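You operate a simulated robot arm through the tools that you are given. There is no shell and no other tool. Be economical: measure what you need, move in short steps, check, and stop when the job is done.

The job below is to be done with a simulated robot arm. You get a single attempt, and the scene is never put back.

JOB
Lay the lens from the mat on the nested housing and press it to an even seam.
Fine: slide home for one stroke; pull it out again afterwards.

Only the result counts: the job must be done as asked and must still hold three seconds after the hand-in. Knocking over, shifting, dropping, spilling or breaking anything else fails it.

ROBOT AND FRAMES
A 6-joint arm with a two-finger parallel gripper, fixed in place. Base frame: the origin is at the foot of the arm, x ahead of it, y to its left, z up; the work surface is at about z = 0.8. Lengths are in m, angles in degrees, forces in N, time in s.
With the tool pointing down near the work surface it reaches from about 0.24 to 0.64 m from the base axis. Its first joint turns from -66.0 to 66.0 degrees. Payload 2.7 kg.
Tool frame: the origin (TCP) lies between the finger pads and is the grasp point; the fingertips stand 0.023 m ahead of it; z points along the fingers, y is the line along which they close. Largest opening 0.094 m; finger width 0.038, thickness 0.01; the body of the gripper, 0.054 by 0.096 m, starts 0.039 m behind the TCP.
Orientation is told as [roll, pitch, yaw] about the base's x, y, z axes, in that order, counted from this pose: with the fingers straight down and closing along the base's y, the tool's x points along the base's -x, its y along +y and its z along -z.

CONTROLS
- The arm moves only by the tool apply_moves. Its argument "commands" is a list of rows, each a list of 6 numbers: the shift along the tool's x, y, z in units of 25 mm (1.0 is 25 mm), then the turn, a rotation vector about the tool's x, y, z in units of 4 degrees (1.0 is 4 degrees). In form: [[dx, dy, dz, rx, ry, rz], ...]. A call has 1 to 20 rows; each row shifts and turns the commanded pose from where the row before left it, along the tool's axes as they then stand. "hand" is the gripper command, from -1 (fully open) to 1 (shut), values between in proportion, set as the call begins (left out, the last holds). A call with a number of a shift or a turn outside -1 to 1 is refused whole. Each row takes 0.2 s and may step no farther than 0.05 m and 8.6 degrees from the row before; otherwise, or with a gripper value out of range, the whole call is refused. A pose out of reach is approached as far as the arm can. The call stops where the force on the tool passes 40 N (or 10 N more than at its start, if that is more) or the arm is blocked; 0.2 s more then pass. The fingers move at their own pace (about 0.045 m/s each) and stop on an object; they squeeze with about 31 N. The grip force told is the motor's: it shows also when the fingers shut on nothing. Time passes only in rows, and 0.2 s behind the last, so rows that do not move let the fingers close. It gives the time, the measured TCP pose, the force on the tool (base axes), the opening and the grip force at its end, in the units of the frame above (readings bear some noise), with the torque about the TCP (base axes, N m) and any sound that the robot's microphone picked up.
- Cameras (640 x 400 px; columns grow to the right, rows downward): "scene" is fixed at [0.0766, -0.4396, 1.3892]; the picture's right is [0.72, -0.69, 0.00], its down [-0.49, -0.51, -0.71] and it looks along [0.49, 0.51, -0.70] (base axes); focal length 305 px, centre (320, 200). "wrist" rides on the gripper at [0.086, 0.016, -0.074] in the tool frame; the picture's right is [-0.18, 0.98, 0.00], its down [-0.58, -0.11, -0.81] and it looks along [-0.79, -0.15, 0.59] (tool axes); focal length 243 px, centre (320, 200). There is no depth. A picture from a camera that has moved, and an enlarged one, comes with that camera's place and axes in the base frame and with its lens.
- snapshot(camera): a new picture of that camera. It takes no simulated time.
- inspect(camera, box): a new picture of the part [left, top, right, bottom] of that camera's present view, enlarged. It takes no simulated time.
- finish_job(): hands the job in; it is judged then, once.

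Go step by step. Nothing tells you positions but the pictures and the camera data: compare them with the known pose of the tool, close in by small moves and look again before you grip or let go. The budget is 120 turns and 84 pictures, counting those below and the enlarged ones. Unless the task says otherwise, let go and move clear before handing in, and close with one line.

The tools are called after "Call:" as a command line: name --pt "numbers of a row" for each row, then --argument value for the rest, lists and objects as JSON in quotes. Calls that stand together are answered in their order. apply_moves: Moves the arm, as the interface text tells. Its arguments: {"type":"object","properties":{"commands":{"type":"array","items":{"type":"array","items":{"type":"number"}}},"hand":{"type":"number"}},"required":["commands"]} The other tools are called the same way: snapshot (camera) takes a picture; inspect (camera, box) takes an enlarged picture of a part of a camera's view; finish_job () hands the job in.

At the start:

```text
clock: 0.0
eef_pos: [0.4017, -0.2114, 1.1557]
orientation: [0.0, 0.0, 0.0]
contact_force: [0.5, 0.2, 0.4]
torque: [0.02, -0.03, 0.02]
width: 0.094
gripper_force: 0.1
```

scene: 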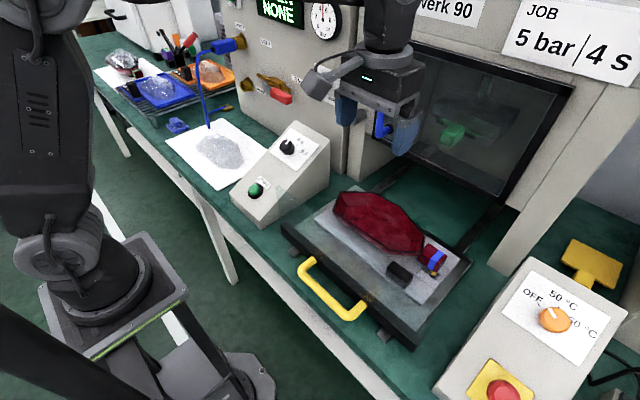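
wrist: 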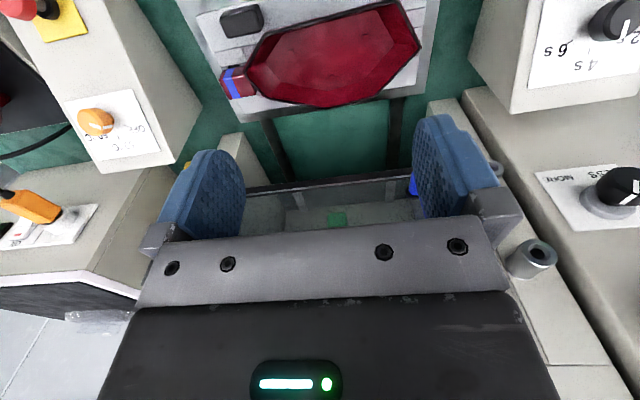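

I see a bench press with a drawer (yellow handle) holding a red housing, a clear lens on a white mat, and several controls and a job card. I'll take enlarged views first to read the details.

Call:
inspect --camera "scene" --box '[220, 0, 420, 125]'

Call:
inspect --camera "scene" --box '[400, 0, 640, 150]'

Call:
inspect --camera "scene" --box '[150, 100, 350, 225]'

Call:
inspect --camera "scene" --box '[270, 170, 480, 350]'

Call:
inspect --camera "scene" --box '[430, 230, 640, 400]'

Call:
inspect --camera "scene" --box '[80, 0, 280, 140]'

```text
3.20 times, centred on (320, 62) of scene
camera zoom: at [0.0766, -0.4396, 1.3892], right [0.72, -0.69, 0.0], down [-0.49, -0.51, -0.71], along [0.49, 0.51, -0.7], focal length 976 px, centre (320, 640)
```

zoom: 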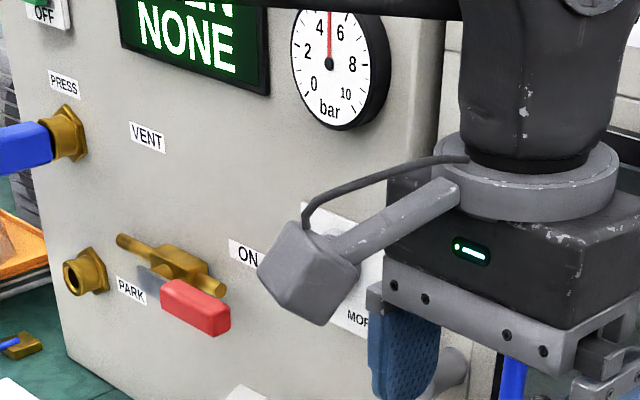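

```text
2.67 times, centred on (520, 75) of scene
camera zoom: at [0.0766, -0.4396, 1.3892], right [0.72, -0.69, 0.0], down [-0.49, -0.51, -0.71], along [0.49, 0.51, -0.7], focal length 813 px, centre (-213, 533)
```

zoom: 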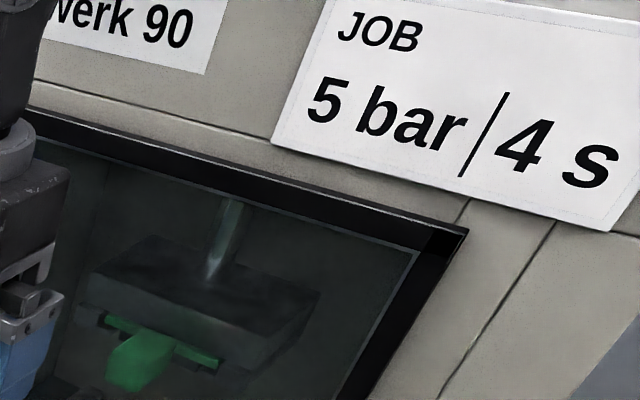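

```text
3.20 times, centred on (250, 162) of scene
camera zoom: at [0.0766, -0.4396, 1.3892], right [0.72, -0.69, 0.0], down [-0.49, -0.51, -0.71], along [0.49, 0.51, -0.7], focal length 976 px, centre (544, 320)
```

zoom: 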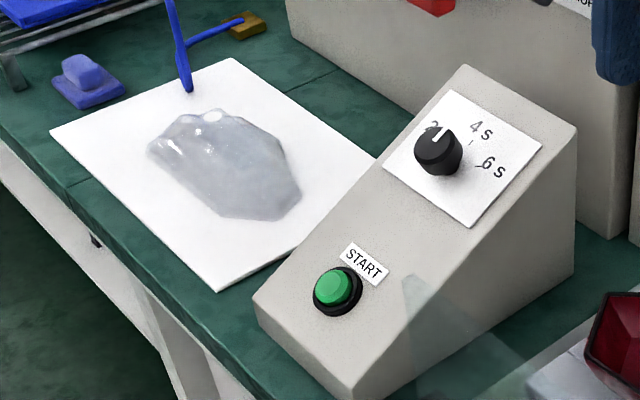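

```text
2.22 times, centred on (375, 260) of scene
camera zoom: at [0.0766, -0.4396, 1.3892], right [0.72, -0.69, 0.0], down [-0.49, -0.51, -0.71], along [0.49, 0.51, -0.7], focal length 678 px, centre (198, 67)
```

zoom: 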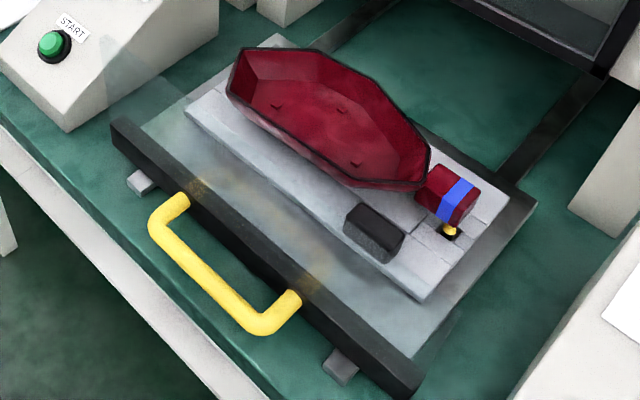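

```text
2.35 times, centred on (535, 315) of scene
camera zoom: at [0.0766, -0.4396, 1.3892], right [0.72, -0.69, 0.0], down [-0.49, -0.51, -0.71], along [0.49, 0.51, -0.7], focal length 717 px, centre (-186, -71)
```

zoom: 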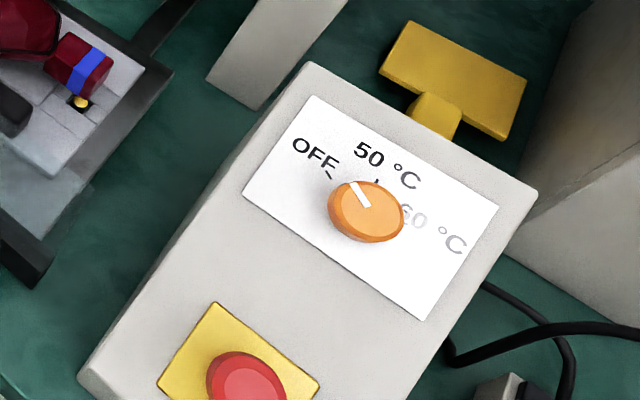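

```text
2.86 times, centred on (180, 70) of scene
camera zoom: at [0.0766, -0.4396, 1.3892], right [0.72, -0.69, 0.0], down [-0.49, -0.51, -0.71], along [0.49, 0.51, -0.7], focal length 871 px, centre (720, 571)
```

zoom: 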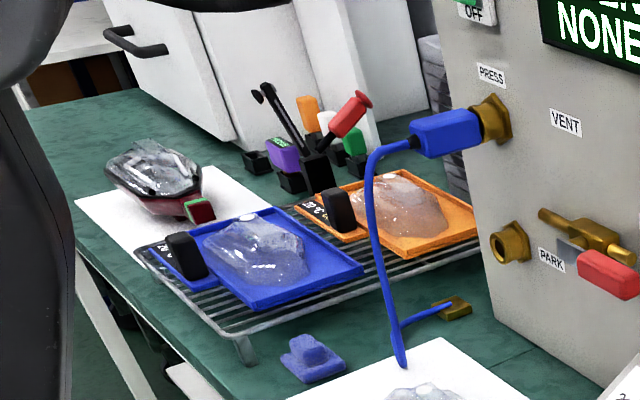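

The press face is at x≈0.62, the slide at x≈0.3–0.6, y≈-0.2, and the mat lens near (0.41, 0.36). I'll first look at the wrist view, then carry the camera toward the left panel to read it.

Call:
apply_moves --pt "1 0 0 0 0 0" --pt "1 0.5 0 0 0 0" --pt "1 1 0 0 0 0" --pt "0 1 0 0 0 0" --pt "0 1 0 0 0 0" --pt "0 1 0 0 0 0" --pt "0 1 0 0 0 0" --pt "0 1 0 0 0 0" --pt "0 1 0 0 0 0" --pt "0 1 0 0 0 0" --pt "0 1 0 0 0 0" --pt "0 1 0 0 0 0" --pt "0 1 0 0 0 0" --pt "0 1 0 0 0 0" --pt "0 1 0 0 0 0" --pt "0 1 0 0 0 0"

Call:
snapshot --camera "wrist"

Call:
snapshot --camera "scene"

```text
clock: 3.4
eef_pos: [0.3288, 0.1513, 1.1534]
orientation: [0.0, 0.0, 0.0]
contact_force: [-0.5, -0.2, 0.0]
torque: [0.04, 0.04, 0.01]
width: 0.0939
gripper_force: 0.2
```

```text
75 pictures are left
camera wrist: at [0.2416, 0.1669, 1.2272], right [0.18, 0.98, 0.0], down [0.58, -0.11, 0.81], along [0.79, -0.15, -0.59], focal length 243 px, centre (320, 200)
```

wrist: 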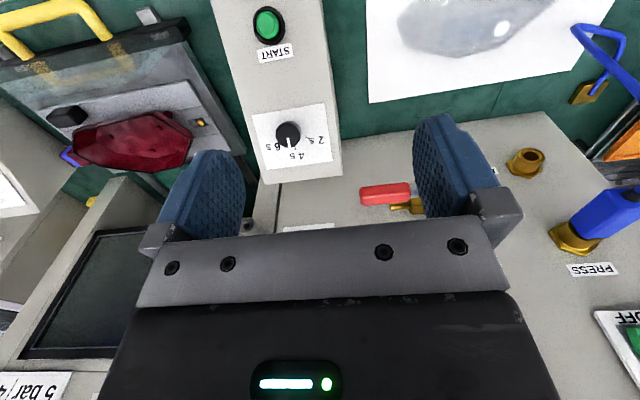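

```text
74 pictures are left
```

scene: 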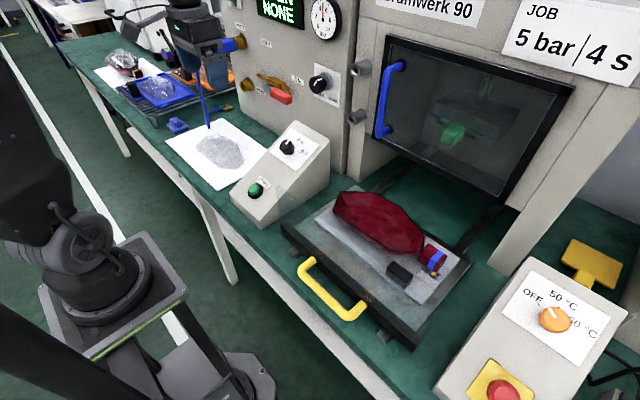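

The view is clearer now; a hinged door with a blue handle also covers the press. I'll zoom in on the panel and the door.

Call:
inspect --camera "scene" --box '[220, 0, 400, 112]'

Call:
inspect --camera "scene" --box '[370, 0, 580, 200]'

Call:
inspect --camera "wrist" --box '[240, 80, 440, 240]'

Call:
inspect --camera "wrist" --box '[0, 20, 240, 200]'

```text
3.56 times, centred on (310, 56) of scene
camera zoom: at [0.0766, -0.4396, 1.3892], right [0.72, -0.69, 0.0], down [-0.49, -0.51, -0.71], along [0.49, 0.51, -0.7], focal length 1084 px, centre (356, 712)
```

zoom: 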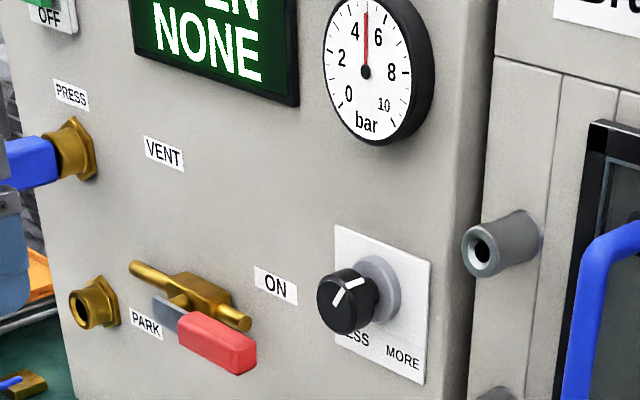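

```text
2.00 times, centred on (475, 100) of scene
camera zoom: at [0.0766, -0.4396, 1.3892], right [0.72, -0.69, 0.0], down [-0.49, -0.51, -0.71], along [0.49, 0.51, -0.7], focal length 610 px, centre (10, 400)
```

zoom: 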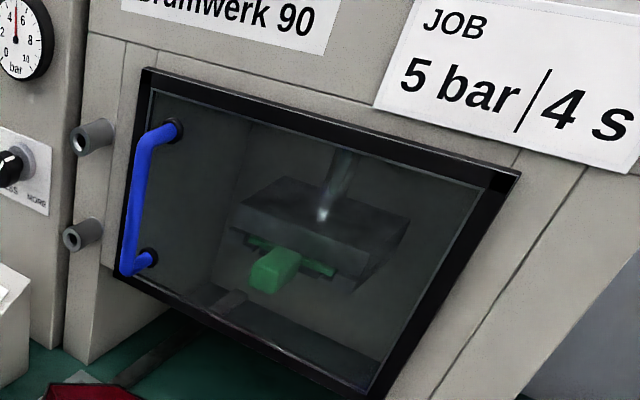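

```text
2.50 times, centred on (340, 160) of wrist
camera zoom: at [0.2416, 0.1669, 1.2272], right [0.18, 0.98, 0.0], down [0.58, -0.11, 0.81], along [0.79, -0.15, -0.59], focal length 606 px, centre (270, 300)
```

zoom: 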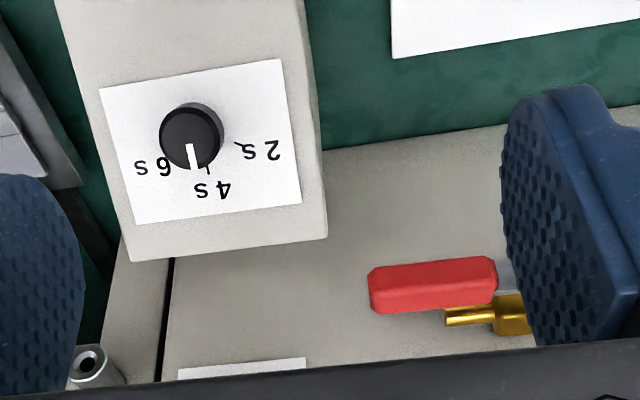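

```text
2.22 times, centred on (120, 110) of wrist
camera zoom: at [0.2416, 0.1669, 1.2272], right [0.18, 0.98, 0.0], down [0.58, -0.11, 0.81], along [0.79, -0.15, -0.59], focal length 539 px, centre (764, 400)
```

zoom: 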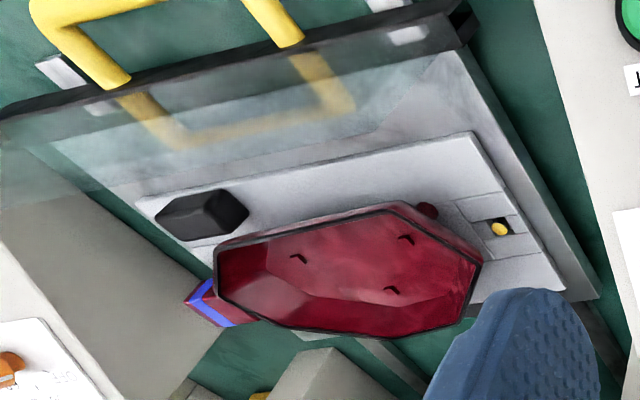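

The timer seems to point at 4 s and the gauge at 5 bar; the top of the panel display is not visible yet. I'll shift right and tilt the wrist camera up to read it.

Call:
apply_moves --pt "0 -1 0 0 -1 0" --pt "0 -1 0 0 -1 0" --pt "0 -1 0 0 -1 0" --pt "0 -1 0 0 -1 0" --pt "0 -1 0 0 -1 0" --pt "0 -1 0 0 -1 0"

Call:
snapshot --camera "wrist"

```text
clock: 4.8
eef_pos: [0.3273, 0.001, 1.1545]
orientation: [-0.2, -24.1, 0.1]
contact_force: [-0.4, -0.3, -0.2]
torque: [0.01, -0.02, 0.0]
width: 0.0939
gripper_force: 0.0
```

```text
69 pictures are left
camera wrist: at [0.2175, 0.016, 1.1867], right [0.17, 0.98, 0.07], down [0.2, -0.11, 0.97], along [0.96, -0.15, -0.22], focal length 243 px, centre (320, 200)
```

wrist: 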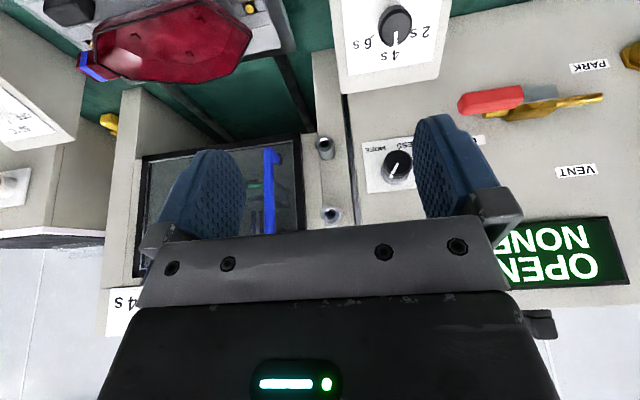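

The display reads "OPEN / NONE", a status panel. Next I'll check the colour-coded parts near the mat and the rack, to see whether a tooling change is implied.

Call:
apply_moves --pt "0 1 0 0 1 0" --pt "0 1 0 0 1 0" --pt "0 1 0 0 1 0" --pt "0 1 0 0 1 0" --pt "0 1 0 0 1 0" --pt "0 1 0 0 1 0" --pt "0 1 0 0 0 0" --pt "0 1 0 0 0 0" --pt "0 0 0 0 0 -1" --pt "0 0 0 0 0 -1" --pt "0 0 0 0 0 -1" --pt "0 0 0 0 0 -1" --pt "0 0 0 0 0 -1" --pt "0 0 0 0 0 -1" --pt "0 0 0 0 0 -1" --pt "0 0 0 0 0 -1" --pt "0 0 0 0 0 -1" --pt "0 0 0 0 0 -1" --pt "0 0 0 0 0 -1" --pt "0 0 0 0 0 -1"

Call:
snapshot --camera "wrist"

```text
clock: 9.0
eef_pos: [0.3273, 0.2004, 1.1544]
orientation: [0.0, 0.0, 48.0]
contact_force: [-0.3, 0.2, 0.0]
torque: [0.0, 0.02, -0.04]
width: 0.0937
gripper_force: 0.0
```

```text
68 pictures are left
camera wrist: at [0.2579, 0.1471, 1.229], right [-0.61, 0.79, 0.0], down [0.47, 0.36, 0.81], along [0.64, 0.49, -0.59], focal length 243 px, centre (320, 200)
```

wrist: 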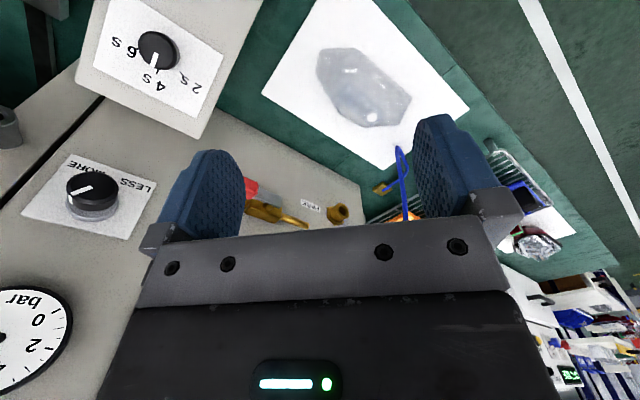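

The lens is visible with a clear elongated outline. I'll zoom on the lens, timer and the rack in this view.

Call:
inspect --camera "wrist" --box '[260, 0, 500, 150]'

Call:
inspect --camera "wrist" --box '[80, 0, 240, 100]'

Call:
apply_moves --pt "0 0 0 0 0 -1" --pt "0 0 0 0 0 -1" --pt "0 0 0 0 0 -1" --pt "0 0 0 0 0 -1" --pt "0 0 0 0 0 -1" --pt "0 0 0 0 0 -1" --pt "0 0 0 0 0 -1" --pt "0 0 0 0 0 -1"

Call:
snapshot --camera "wrist"

```text
2.67 times, centred on (380, 75) of wrist
camera zoom: at [0.2579, 0.1471, 1.229], right [-0.61, 0.79, 0.0], down [0.47, 0.36, 0.81], along [0.64, 0.49, -0.59], focal length 647 px, centre (160, 533)
```

zoom: 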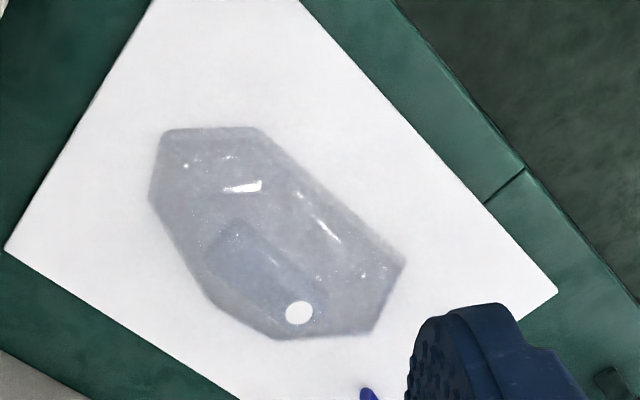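

```text
4.00 times, centred on (160, 50) of wrist
camera zoom: at [0.2579, 0.1471, 1.229], right [-0.61, 0.79, 0.0], down [0.47, 0.36, 0.81], along [0.64, 0.49, -0.59], focal length 970 px, centre (960, 800)
```

zoom: 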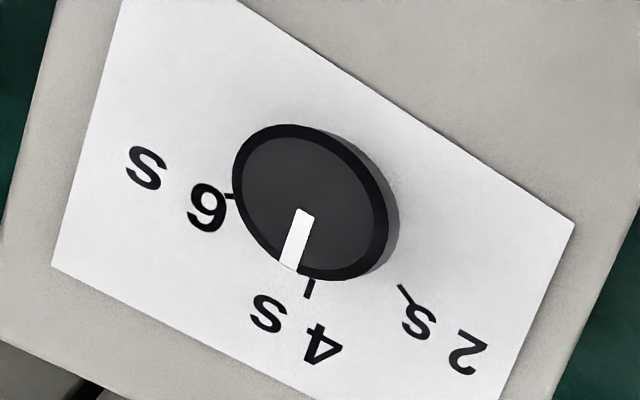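

```text
clock: 10.8
eef_pos: [0.3287, 0.2002, 1.1558]
orientation: [0.0, 0.0, 80.1]
contact_force: [0.6, -1.1, 0.2]
torque: [0.01, -0.03, -0.01]
width: 0.0939
gripper_force: 0.1
```

```text
65 pictures are left
camera wrist: at [0.2972, 0.1185, 1.229], right [-0.94, 0.35, 0.0], down [0.21, 0.55, 0.81], along [0.28, 0.76, -0.59], focal length 243 px, centre (320, 200)
```

wrist: 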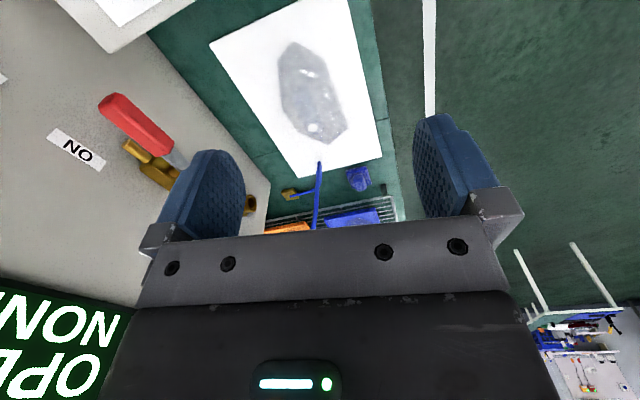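

Timer sits on 4 s and the air valve points to ON. I'll look closer at the blue block, the hose and the rack, since they carry colour codes.

Call:
inspect --camera "wrist" --box '[230, 140, 430, 265]'

Call:
inspect --camera "scene" --box '[90, 0, 250, 100]'

Call:
inspect --camera "scene" --box '[130, 85, 290, 185]'

Call:
inspect --camera "scene" --box '[400, 70, 560, 170]'

Call:
inspect --camera "scene" --box '[320, 180, 480, 280]'

```text
3.20 times, centred on (330, 202) of wrist
camera zoom: at [0.2972, 0.1185, 1.229], right [-0.94, 0.35, 0.0], down [0.21, 0.55, 0.81], along [0.28, 0.76, -0.59], focal length 776 px, centre (288, 192)
```

zoom: 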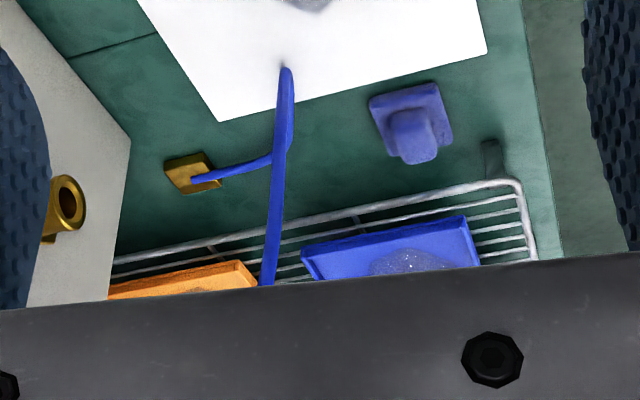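

```text
4.00 times, centred on (170, 50) of scene
camera zoom: at [0.0766, -0.4396, 1.3892], right [0.72, -0.69, 0.0], down [-0.49, -0.51, -0.71], along [0.49, 0.51, -0.7], focal length 1219 px, centre (920, 800)
```

zoom: 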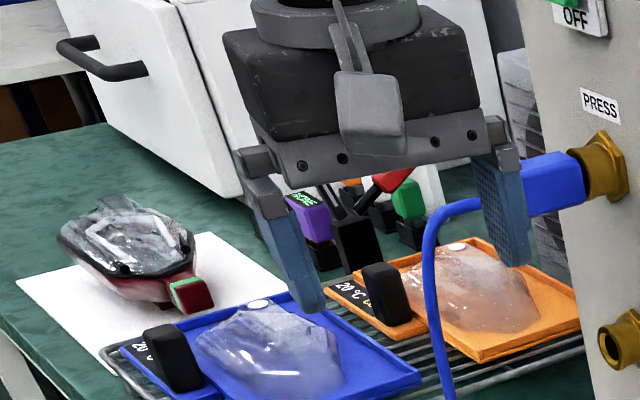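

```text
4.00 times, centred on (210, 135) of scene
camera zoom: at [0.0766, -0.4396, 1.3892], right [0.72, -0.69, 0.0], down [-0.49, -0.51, -0.71], along [0.49, 0.51, -0.7], focal length 1219 px, centre (760, 460)
```

zoom: 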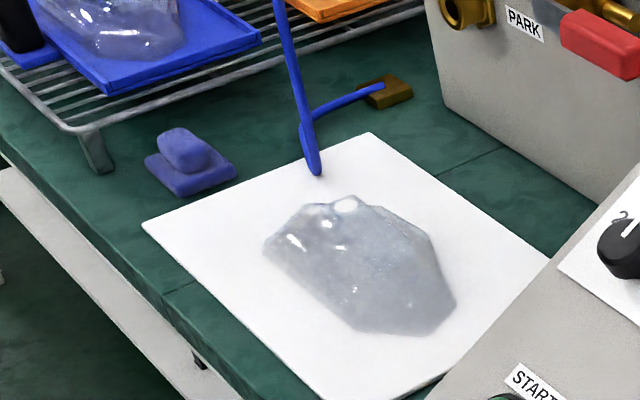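

```text
4.00 times, centred on (480, 120) of scene
camera zoom: at [0.0766, -0.4396, 1.3892], right [0.72, -0.69, 0.0], down [-0.49, -0.51, -0.71], along [0.49, 0.51, -0.7], focal length 1219 px, centre (-320, 520)
```

zoom: 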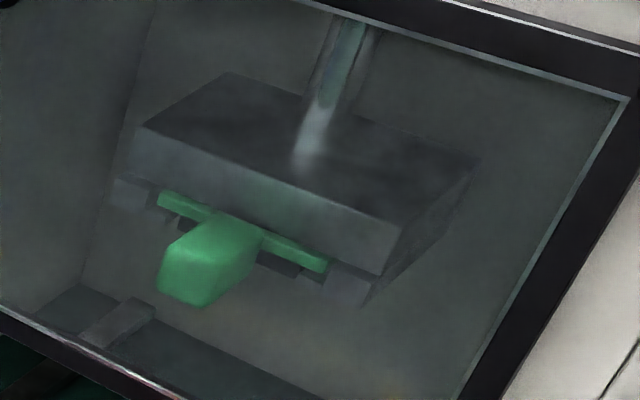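

```text
4.00 times, centred on (400, 230) of scene
camera zoom: at [0.0766, -0.4396, 1.3892], right [0.72, -0.69, 0.0], down [-0.49, -0.51, -0.71], along [0.49, 0.51, -0.7], focal length 1219 px, centre (0, 80)
```

zoom: 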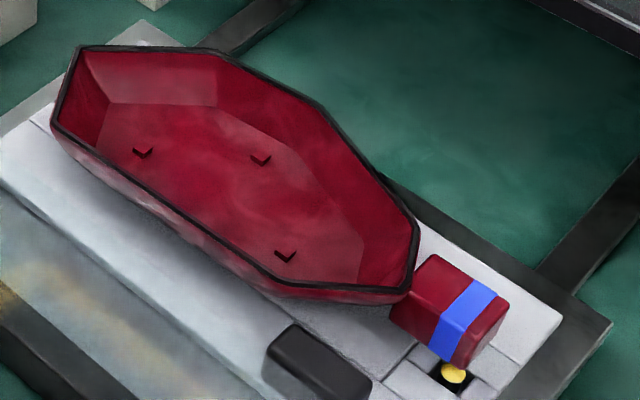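

The spare colour parts on the bench are out of reach, so no change of tooling is called for: 5 bar, 4 s and air ON are already set. Next I'll look at the lens from closer.

Call:
apply_moves --pt "0 0 0 0 0 1" --pt "0 0 0 0 0 1" --pt "0 0 0 0 0 1" --pt "0 0 0 0 0 1" --pt "0 0 0 0 0 1" --pt "0 0 0 0 0 1" --pt "0 0 0 0 0 1" --pt "0 0 0 0 0 1" --pt "0 0 0 0 0 1" --pt "0 0 0 0 0 1" --pt "0 0 0 0 0 1" --pt "0 0 0 0 0 1" --pt "0 0 0 0 0 1" --pt "0 0 0 0 0 1" --pt "0 0 0 0 0 1" --pt "0 0 0 0 0 1" --pt "0 0 0 0 0 1" --pt "0 0 0 0 0 1" --pt "0 0 0 0 0 1" --pt "0 0 0 0 0 1"

Call:
apply_moves --pt "0 1 1 0 0 0" --pt "0 1 1 0 0 0" --pt "0 1 1 0 0 0" --pt "0 1 1 0 0 0" --pt "0 1 1 0 0 0" --pt "0 1 1 0 0 0"

Call:
snapshot --camera "wrist"

Call:
snapshot --camera "scene"

```text
clock: 15.0
eef_pos: [0.3284, 0.2017, 1.1557]
orientation: [0.0, 0.1, -0.1]
contact_force: [-0.8, -1.5, 0.2]
torque: [-0.06, 0.0, 0.02]
width: 0.0941
gripper_force: 0.1
```

```text
clock: 16.4
eef_pos: [0.3292, 0.3518, 1.0047]
orientation: [0.1, 0.0, 0.0]
contact_force: [0.0, -0.5, -0.4]
torque: [0.02, 0.01, 0.03]
width: 0.0941
gripper_force: 0.0
```

```text
59 pictures are left
camera wrist: at [0.2409, 0.3678, 1.0788], right [0.18, 0.98, 0.0], down [0.58, -0.11, 0.81], along [0.79, -0.15, -0.59], focal length 243 px, centre (320, 200)
```

wrist: 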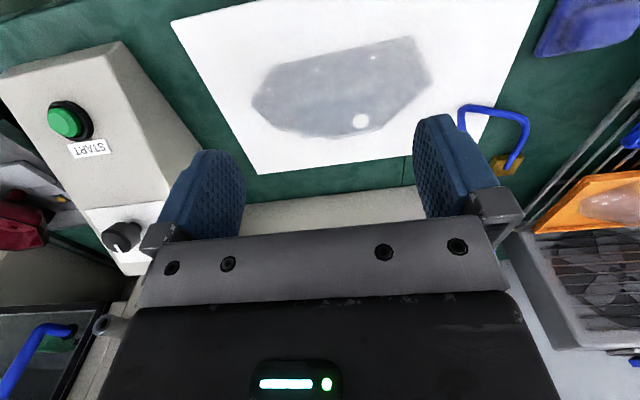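

```text
58 pictures are left
```

scene: 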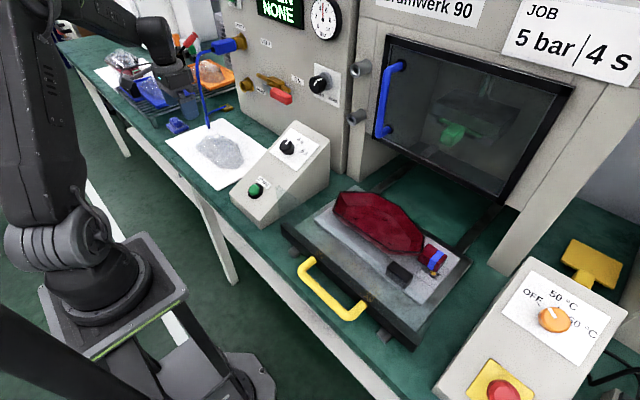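

The lens is well placed in the wrist view. I'll enlarge it to read its outline and profile.

Call:
inspect --camera "wrist" --box '[230, 20, 454, 160]'

```text
2.86 times, centred on (342, 90) of wrist
camera zoom: at [0.2409, 0.3678, 1.0788], right [0.18, 0.98, 0.0], down [0.58, -0.11, 0.81], along [0.79, -0.15, -0.59], focal length 693 px, centre (257, 514)
```

zoom: 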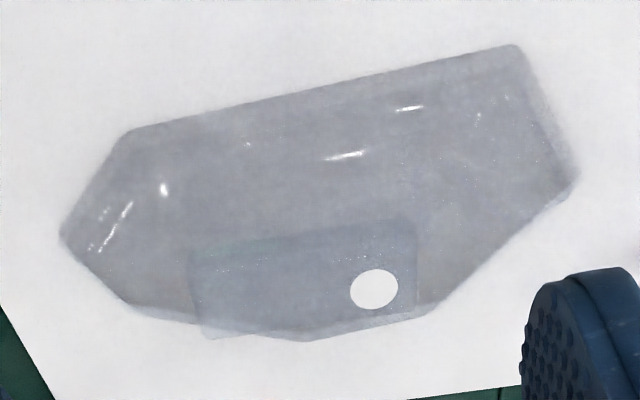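

The bluish rectangle with the white dot triangulates to z≈0.85, i.e. something stands up from the lens. I'll take a low side view to understand it before gripping.

Call:
apply_moves --pt "1 0 0.5 0 0 0" --pt "1 0 0.5 0 0 0" --pt "0.6 0 1 0 -1 0" --pt "0 0 0.5 0 -1 0" --pt "0 0 0.5 0 -1 0" --pt "0 0 0 0 -1 0" --pt "0 0 0 0 -1 0" --pt "0 0 0 0 -1 0"

Call:
snapshot --camera "wrist"

```text
clock: 18.2
eef_pos: [0.2768, 0.3447, 0.9279]
orientation: [0.1, -23.9, 0.0]
contact_force: [-0.4, -0.3, -0.5]
torque: [0.01, -0.03, 0.0]
width: 0.0939
gripper_force: 0.1
out of reach, approached as far as the arm can: row 6, 7, 8
```

```text
56 pictures are left
camera wrist: at [0.1681, 0.3597, 0.9609], right [0.17, 0.98, 0.08], down [0.2, -0.11, 0.97], along [0.96, -0.15, -0.22], focal length 243 px, centre (320, 200)
```

wrist: 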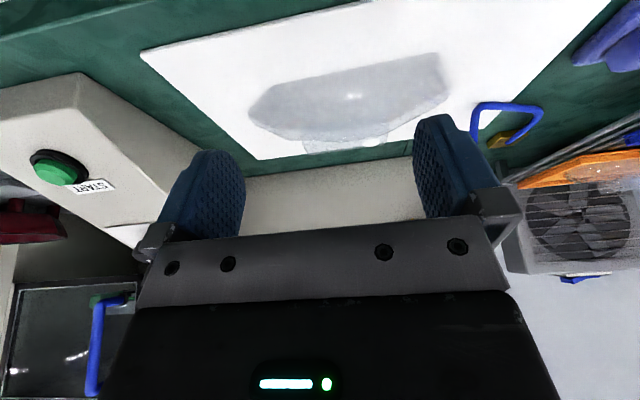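

Call:
inspect --camera "wrist" --box '[235, 40, 459, 180]'

Call:
inspect --camera "scene" --box '[180, 110, 276, 170]'

Call:
inspect --camera "scene" --box '[90, 40, 186, 100]'

```text
2.86 times, centred on (347, 110) of wrist
camera zoom: at [0.1681, 0.3597, 0.9609], right [0.17, 0.98, 0.08], down [0.2, -0.11, 0.97], along [0.96, -0.15, -0.22], focal length 693 px, centre (243, 457)
```

zoom: 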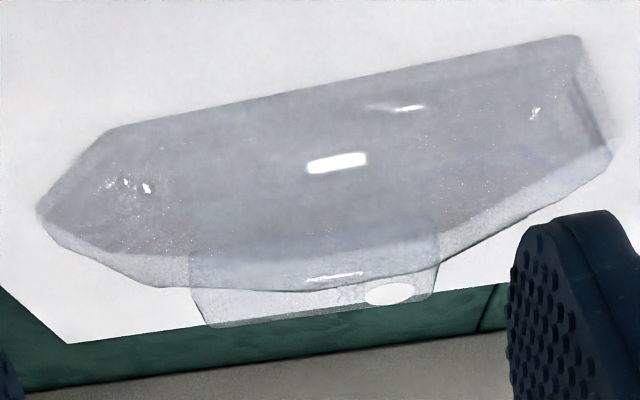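

```text
6.67 times, centred on (228, 140) of scene
camera zoom: at [0.0766, -0.4396, 1.3892], right [0.72, -0.69, 0.0], down [-0.49, -0.51, -0.71], along [0.49, 0.51, -0.7], focal length 2032 px, centre (933, 600)
```

zoom: 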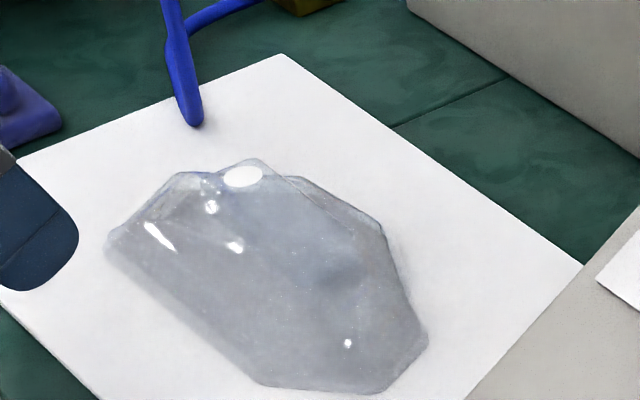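

```text
6.67 times, centred on (138, 70) of scene
camera zoom: at [0.0766, -0.4396, 1.3892], right [0.72, -0.69, 0.0], down [-0.49, -0.51, -0.71], along [0.49, 0.51, -0.7], focal length 2032 px, centre (1533, 1067)
```

zoom: 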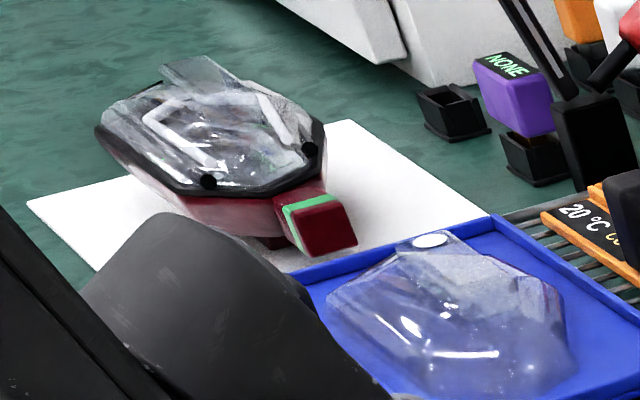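

The lens carries an upright clear fin (grip tab) along y, near (0.41, 0.355), top z≈0.867, and its outline has the same orientation as the housing rim. I'll straighten up, yaw 90° so the fingers close across the fin, and come above it.

Call:
apply_moves --pt "0 0 -1 0 1 0" --pt "0 0 -1 0 1 0" --pt "0 0 -1 0 1 0" --pt "0 0 -1 0 1 0" --pt "0 0 0 0 1 0" --pt "0 0 0 0 1 0" --pt "-1 0 0 0 0 0" --pt "-1 0 0 0 0 0" --pt "-1 0 0 0 0 0" --pt "-1 0 0 0 0 0" --pt "-0.3 0 0 0 0 0"

Call:
apply_moves --pt "0 0 0 0 0 -1" --pt "0 0 0 0 0 -1" --pt "0 0 0 0 0 -1" --pt "0 0 0 0 0 -1" --pt "0 0 0 0 0 -1" --pt "0 0 0 0 0 -1" --pt "0 0 0 0 0 -1" --pt "0 0 0 0 0 -1" --pt "0 0 0 0 0 -1" --pt "0 0 0 0 0 -1" --pt "0 0 0 0 0 -1" --pt "0 0 0 0 0 -1" --pt "0 0 0 0 0 -1" --pt "0 0 0 0 0 -1" --pt "0 0 0 0 0 -1" --pt "0 0 0 0 0 -1" --pt "0 0 0 0 0 -1" --pt "0 0 0 0 0 -1" --pt "0 0 0 0 0 -1" --pt "0 0 0 0 0 -1"

Call:
apply_moves --pt "0 0 0 0 0 -1" --pt "0 0 0 0 0 -1" --pt "0 0 0 0 0 -0.5"

Call:
snapshot --camera "wrist"

```text
clock: 20.6
eef_pos: [0.3604, 0.3413, 1.0235]
orientation: [0.0, 0.0, 0.0]
contact_force: [-0.7, -0.1, -0.8]
torque: [-0.03, 0.01, 0.02]
width: 0.0939
gripper_force: 0.2
out of reach, approached as far as the arm can: row 1
```

```text
clock: 24.8
eef_pos: [0.3609, 0.3397, 1.0236]
orientation: [0.0, 0.0, 80.2]
contact_force: [0.3, -0.1, 0.1]
torque: [-0.01, -0.04, 0.01]
width: 0.0938
gripper_force: 0.0
```

```text
clock: 25.6
eef_pos: [0.3625, 0.3423, 1.023]
orientation: [0.0, 0.0, 90.1]
contact_force: [-1.0, 0.0, 0.1]
torque: [-0.02, 0.06, -0.02]
width: 0.094
gripper_force: 0.1
```

```text
52 pictures are left
camera wrist: at [0.345, 0.2539, 1.0967], right [-0.98, 0.18, 0.0], down [0.11, 0.58, 0.81], along [0.15, 0.79, -0.59], focal length 243 px, centre (320, 200)
```

wrist: 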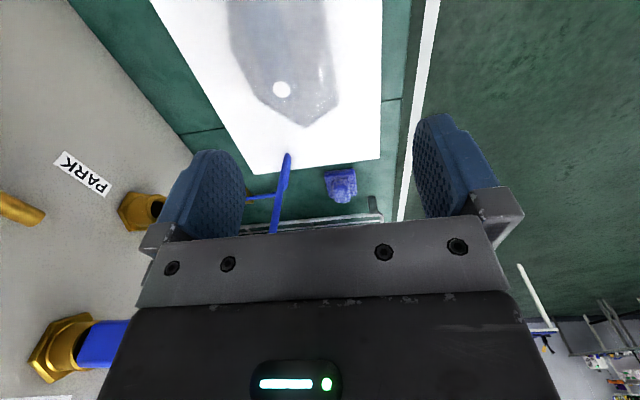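

I'm at yaw 90 and the fin with its white dot is visible. I'll move above the fin at (0.410, 0.354) and lower to z≈0.92.

Call:
apply_moves --pt "-0.25 -1 0 0 0 0" --pt "-0.2 -0.9 0 0 0 0" --pt "0 0 1 0 0 0" --pt "0 0 1 0 0 0" --pt "0 0 1 0 0 0" --pt "0 0 1 0 0 0"

Call:
snapshot --camera "wrist"

```text
clock: 27.0
eef_pos: [0.4068, 0.3522, 0.9224]
orientation: [0.1, 0.0, 90.0]
contact_force: [0.0, 0.0, -0.4]
torque: [-0.02, -0.02, 0.0]
width: 0.094
gripper_force: 0.1
```

```text
51 pictures are left
camera wrist: at [0.3915, 0.2648, 0.9966], right [-0.98, 0.18, 0.0], down [0.11, 0.58, 0.81], along [0.15, 0.79, -0.59], focal length 243 px, centre (320, 200)
```

wrist: 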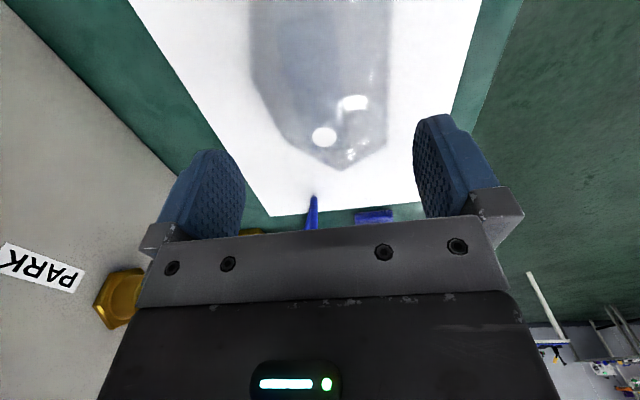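

Call:
inspect --camera "wrist" --box '[220, 0, 444, 190]'

Call:
inspect --camera "scene" --box '[160, 70, 288, 170]'

```text
2.11 times, centred on (332, 95) of wrist
camera zoom: at [0.3915, 0.2648, 0.9966], right [-0.98, 0.18, 0.0], down [0.11, 0.58, 0.81], along [0.15, 0.79, -0.59], focal length 511 px, centre (295, 421)
```

zoom: 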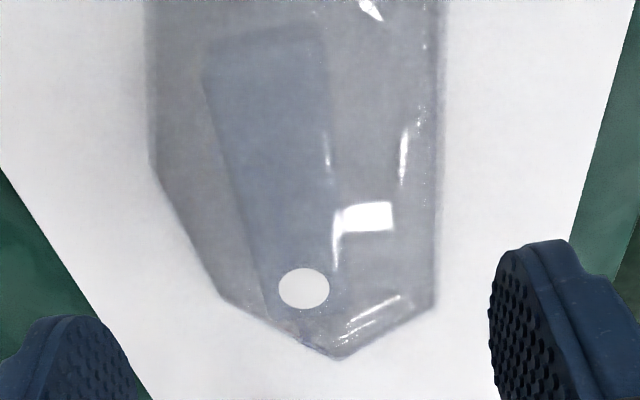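

```text
4.00 times, centred on (224, 120) of scene
camera zoom: at [0.0766, -0.4396, 1.3892], right [0.72, -0.69, 0.0], down [-0.49, -0.51, -0.71], along [0.49, 0.51, -0.7], focal length 1219 px, centre (704, 520)
```

zoom: 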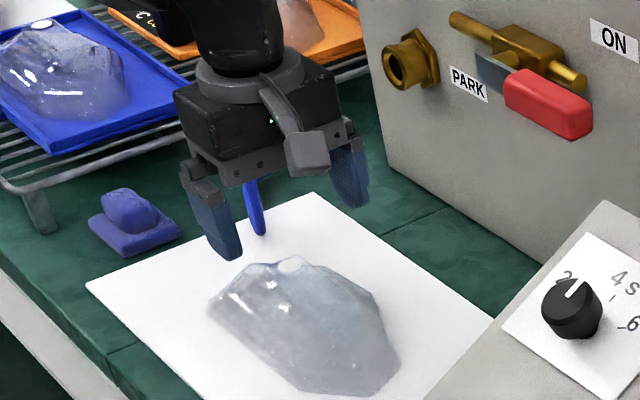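

The raised part is really a clear block: top at z≈0.85, about x 0.385–0.424, y 0.315–0.397, with the dot on top. I'll lower in small steps around it and look.

Call:
apply_moves --pt "0 0 0.8 0 0 0" --pt "0 0 0.8 0 0 0" --pt "0 0 0.5 0 0 0"

Call:
snapshot --camera "wrist"

Call:
inspect --camera "scene" --box '[176, 90, 272, 170]'

```text
clock: 27.8
eef_pos: [0.4094, 0.3535, 0.8701]
orientation: [0.0, 0.0, 90.0]
contact_force: [0.8, -1.1, 0.4]
torque: [0.0, 0.03, -0.02]
width: 0.0941
gripper_force: 0.1
```

```text
48 pictures are left
camera wrist: at [0.392, 0.265, 0.9439], right [-0.98, 0.18, 0.0], down [0.11, 0.58, 0.81], along [0.15, 0.79, -0.59], focal length 243 px, centre (320, 200)
```

wrist: 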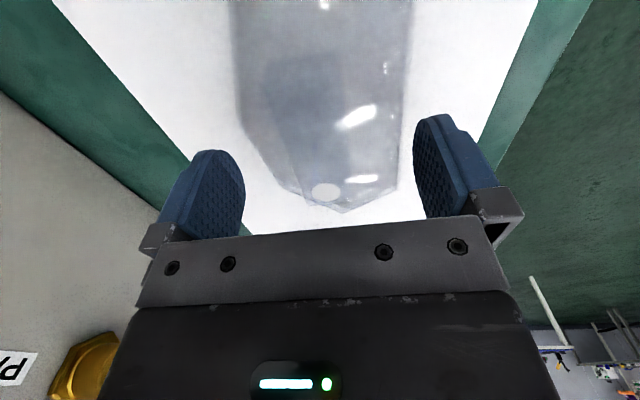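

```text
5.00 times, centred on (224, 130) of scene
camera zoom: at [0.0766, -0.4396, 1.3892], right [0.72, -0.69, 0.0], down [-0.49, -0.51, -0.71], along [0.49, 0.51, -0.7], focal length 1524 px, centre (800, 550)
```

zoom: 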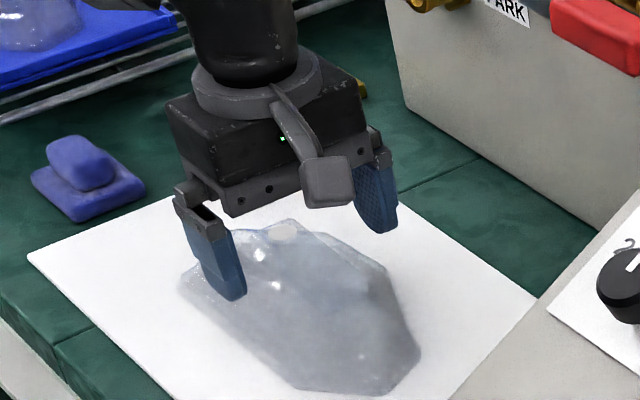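

Fingers straddle the block, tips at about 0.847. I'll go down 20 mm more gently, watching force.

Call:
apply_moves --pt "0 0 0.4 0 0 0" --pt "0 0 0.3 0 0 0" --pt "0 0 0.2 0 0 0"

Call:
inspect --camera "wrist" --box '[160, 80, 480, 280]'

```text
clock: 28.6
eef_pos: [0.4088, 0.3522, 0.8478]
orientation: [0.0, -0.1, 90.0]
contact_force: [-0.1, 0.0, 0.0]
torque: [-0.01, 0.0, -0.04]
width: 0.0938
gripper_force: 0.0
```

```text
2.00 times, centred on (320, 180) of wrist
camera zoom: at [0.3924, 0.2649, 0.9219], right [-0.98, 0.18, 0.0], down [0.11, 0.58, 0.81], along [0.15, 0.79, -0.59], focal length 485 px, centre (320, 240)
```

zoom: 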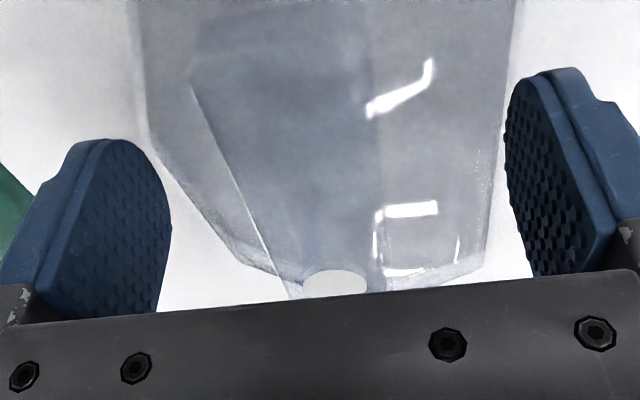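

The block is between the pads, force nil. I'll centre by 2 mm and close.

Call:
apply_moves --pt "0 -0.1 0 0 0 0"

Call:
apply_moves --pt "0 0 0 0 0 0" --pt "0 0 0 0 0 0" --pt "0 0 0 0 0 0" --pt "0 0 0 0 0 0" --pt "0 0 0 0 0 0" --pt "0 0 0 0 0 0" --pt "0 0 0 0 0 0" --hand 1

Call:
snapshot --camera "wrist"

```text
clock: 29.0
eef_pos: [0.4118, 0.3519, 0.8484]
orientation: [0.1, 0.0, 90.0]
contact_force: [-0.1, -0.2, 0.0]
torque: [-0.01, -0.02, -0.02]
width: 0.0941
gripper_force: 0.0
```

```text
clock: 30.6
eef_pos: [0.411, 0.3521, 0.8492]
orientation: [-0.1, -0.1, 90.1]
contact_force: [-14.8, -2.1, 31.2]
torque: [0.12, 0.93, 0.95]
width: 0.0749
gripper_force: 31.2
```

```text
45 pictures are left
camera wrist: at [0.3944, 0.2648, 0.9236], right [-0.98, 0.18, 0.0], down [0.11, 0.58, 0.81], along [0.15, 0.79, -0.59], focal length 243 px, centre (320, 200)
```

wrist: 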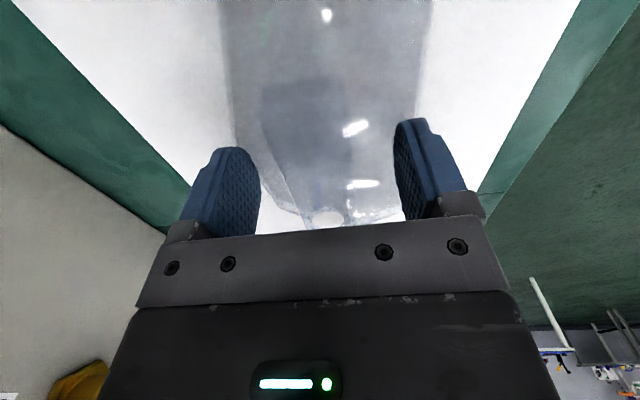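

The fingers stopped at 75 mm with upward force, so they wedge on the sloping dome below the block. I'll reopen, raise slightly and recheck.

Call:
apply_moves --pt "0 0 0 0 0 0" --pt "0 0 0 0 0 0" --pt "0 0 0 0 0 0" --hand -1

Call:
apply_moves --pt "0 0 -0.8 0 0 0" --pt "0 0 -0.8 0 0 0"

Call:
inspect --camera "wrist" --box '[160, 20, 480, 220]'

Call:
inspect --camera "scene" --box '[184, 120, 264, 170]'

```text
clock: 31.4
eef_pos: [0.4105, 0.3515, 0.8479]
orientation: [0.0, 0.0, 90.0]
contact_force: [0.4, 0.4, -0.1]
torque: [-0.02, 0.0, -0.01]
width: 0.0938
gripper_force: 0.0
```

```text
clock: 32.0
eef_pos: [0.412, 0.3513, 0.8873]
orientation: [0.0, 0.0, 89.9]
contact_force: [-0.2, 0.1, 0.1]
torque: [-0.01, 0.0, -0.01]
width: 0.0941
gripper_force: 0.2
```

```text
2.00 times, centred on (320, 120) of wrist
camera zoom: at [0.3947, 0.2648, 0.962], right [-0.98, 0.18, 0.0], down [0.11, 0.58, 0.81], along [0.15, 0.79, -0.59], focal length 485 px, centre (320, 360)
```

zoom: 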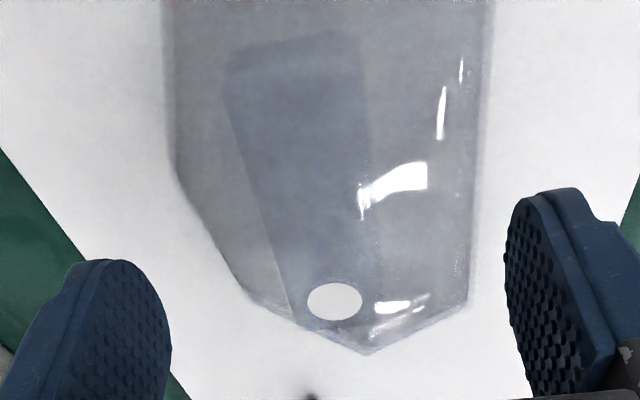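

```text
8.00 times, centred on (224, 145) of scene
camera zoom: at [0.0766, -0.4396, 1.3892], right [0.72, -0.69, 0.0], down [-0.49, -0.51, -0.71], along [0.49, 0.51, -0.7], focal length 2439 px, centre (1088, 640)
```

zoom: 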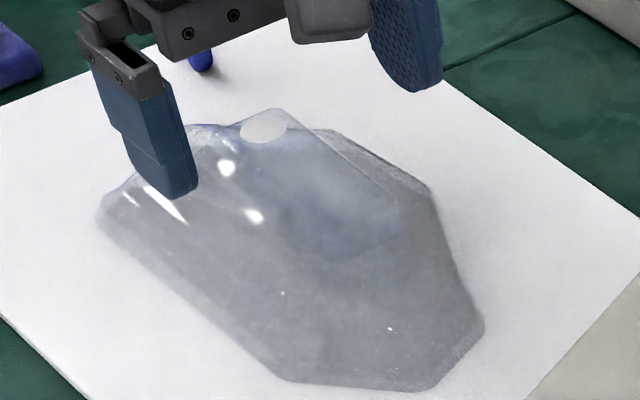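

Triangulating again: the dome top is at z≈0.829, and the block above it spans x 0.397–0.425, y 0.312–0.399, up to 0.85. I'll grip with the tips just above the dome (TCP z≈0.856).

Call:
apply_moves --pt "0 0 -0.3 0 0 0" --pt "-0.1 0 0.5 0 0 0" --pt "0 0 0.6 0 0 0" --pt "0 0 0.45 0 0 0"

Call:
apply_moves --pt "0 0 0 0 0 0" --pt "0 0 0 0 0 0" --pt "0 0 0 0 0 0" --pt "0 0 0 0 0 0" --pt "0 0 0 0 0 0" --pt "0 0 0 0 0 0" --pt "0 0 0 0 0 0" --pt "0 0 0 0 0 0" --hand 1

Call:
snapshot --camera "wrist"

```text
clock: 33.0
eef_pos: [0.4099, 0.354, 0.857]
orientation: [0.0, 0.1, 90.1]
contact_force: [0.2, 0.1, -0.8]
torque: [0.02, 0.01, -0.02]
width: 0.094
gripper_force: 0.0
```

```text
clock: 34.8
eef_pos: [0.4113, 0.354, 0.857]
orientation: [0.0, 0.0, 89.9]
contact_force: [0.6, 0.1, 0.7]
torque: [0.11, -0.03, -0.13]
width: 0.0335
gripper_force: 30.9
```

```text
42 pictures are left
camera wrist: at [0.3947, 0.2675, 0.9309], right [-0.98, 0.18, 0.0], down [0.11, 0.58, 0.81], along [0.15, 0.79, -0.59], focal length 243 px, centre (320, 200)
```

wrist: 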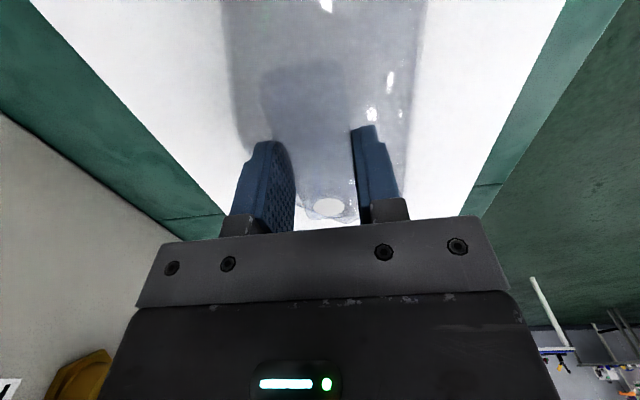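

The grip is clean at 33.5 mm with no side load. I'll lift straight up and check that the lens comes along.

Call:
apply_moves --pt "0 0 -0.2 0 0 0" --pt "0 0 -0.4 0 0 0" --pt "0 0 -0.6 0 0 0" --pt "0 0 -0.8 0 0 0" --pt "0 0 -0.8 0 0 0" --pt "0 0 -0.8 0 0 0" --pt "0 0 -0.8 0 0 0"

Call:
snapshot --camera "wrist"

Call:
snapshot --camera "scene"

```text
clock: 36.4
eef_pos: [0.4112, 0.3546, 0.9683]
orientation: [0.0, 0.0, 90.0]
contact_force: [-0.3, 1.3, -0.5]
torque: [-0.01, -0.02, 0.01]
width: 0.0331
gripper_force: 30.9
```

```text
41 pictures are left
camera wrist: at [0.3946, 0.2686, 1.0422], right [-0.98, 0.18, 0.0], down [0.11, 0.58, 0.81], along [0.15, 0.79, -0.59], focal length 243 px, centre (320, 200)
```

wrist: 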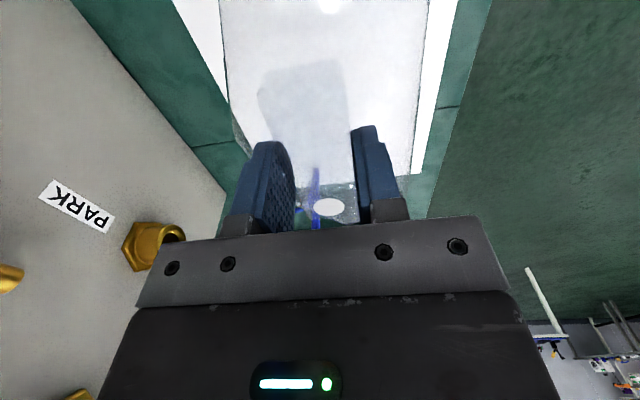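

```text
40 pictures are left
```

scene: 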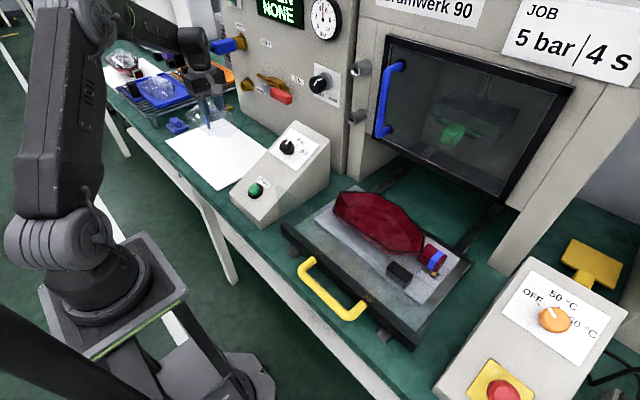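

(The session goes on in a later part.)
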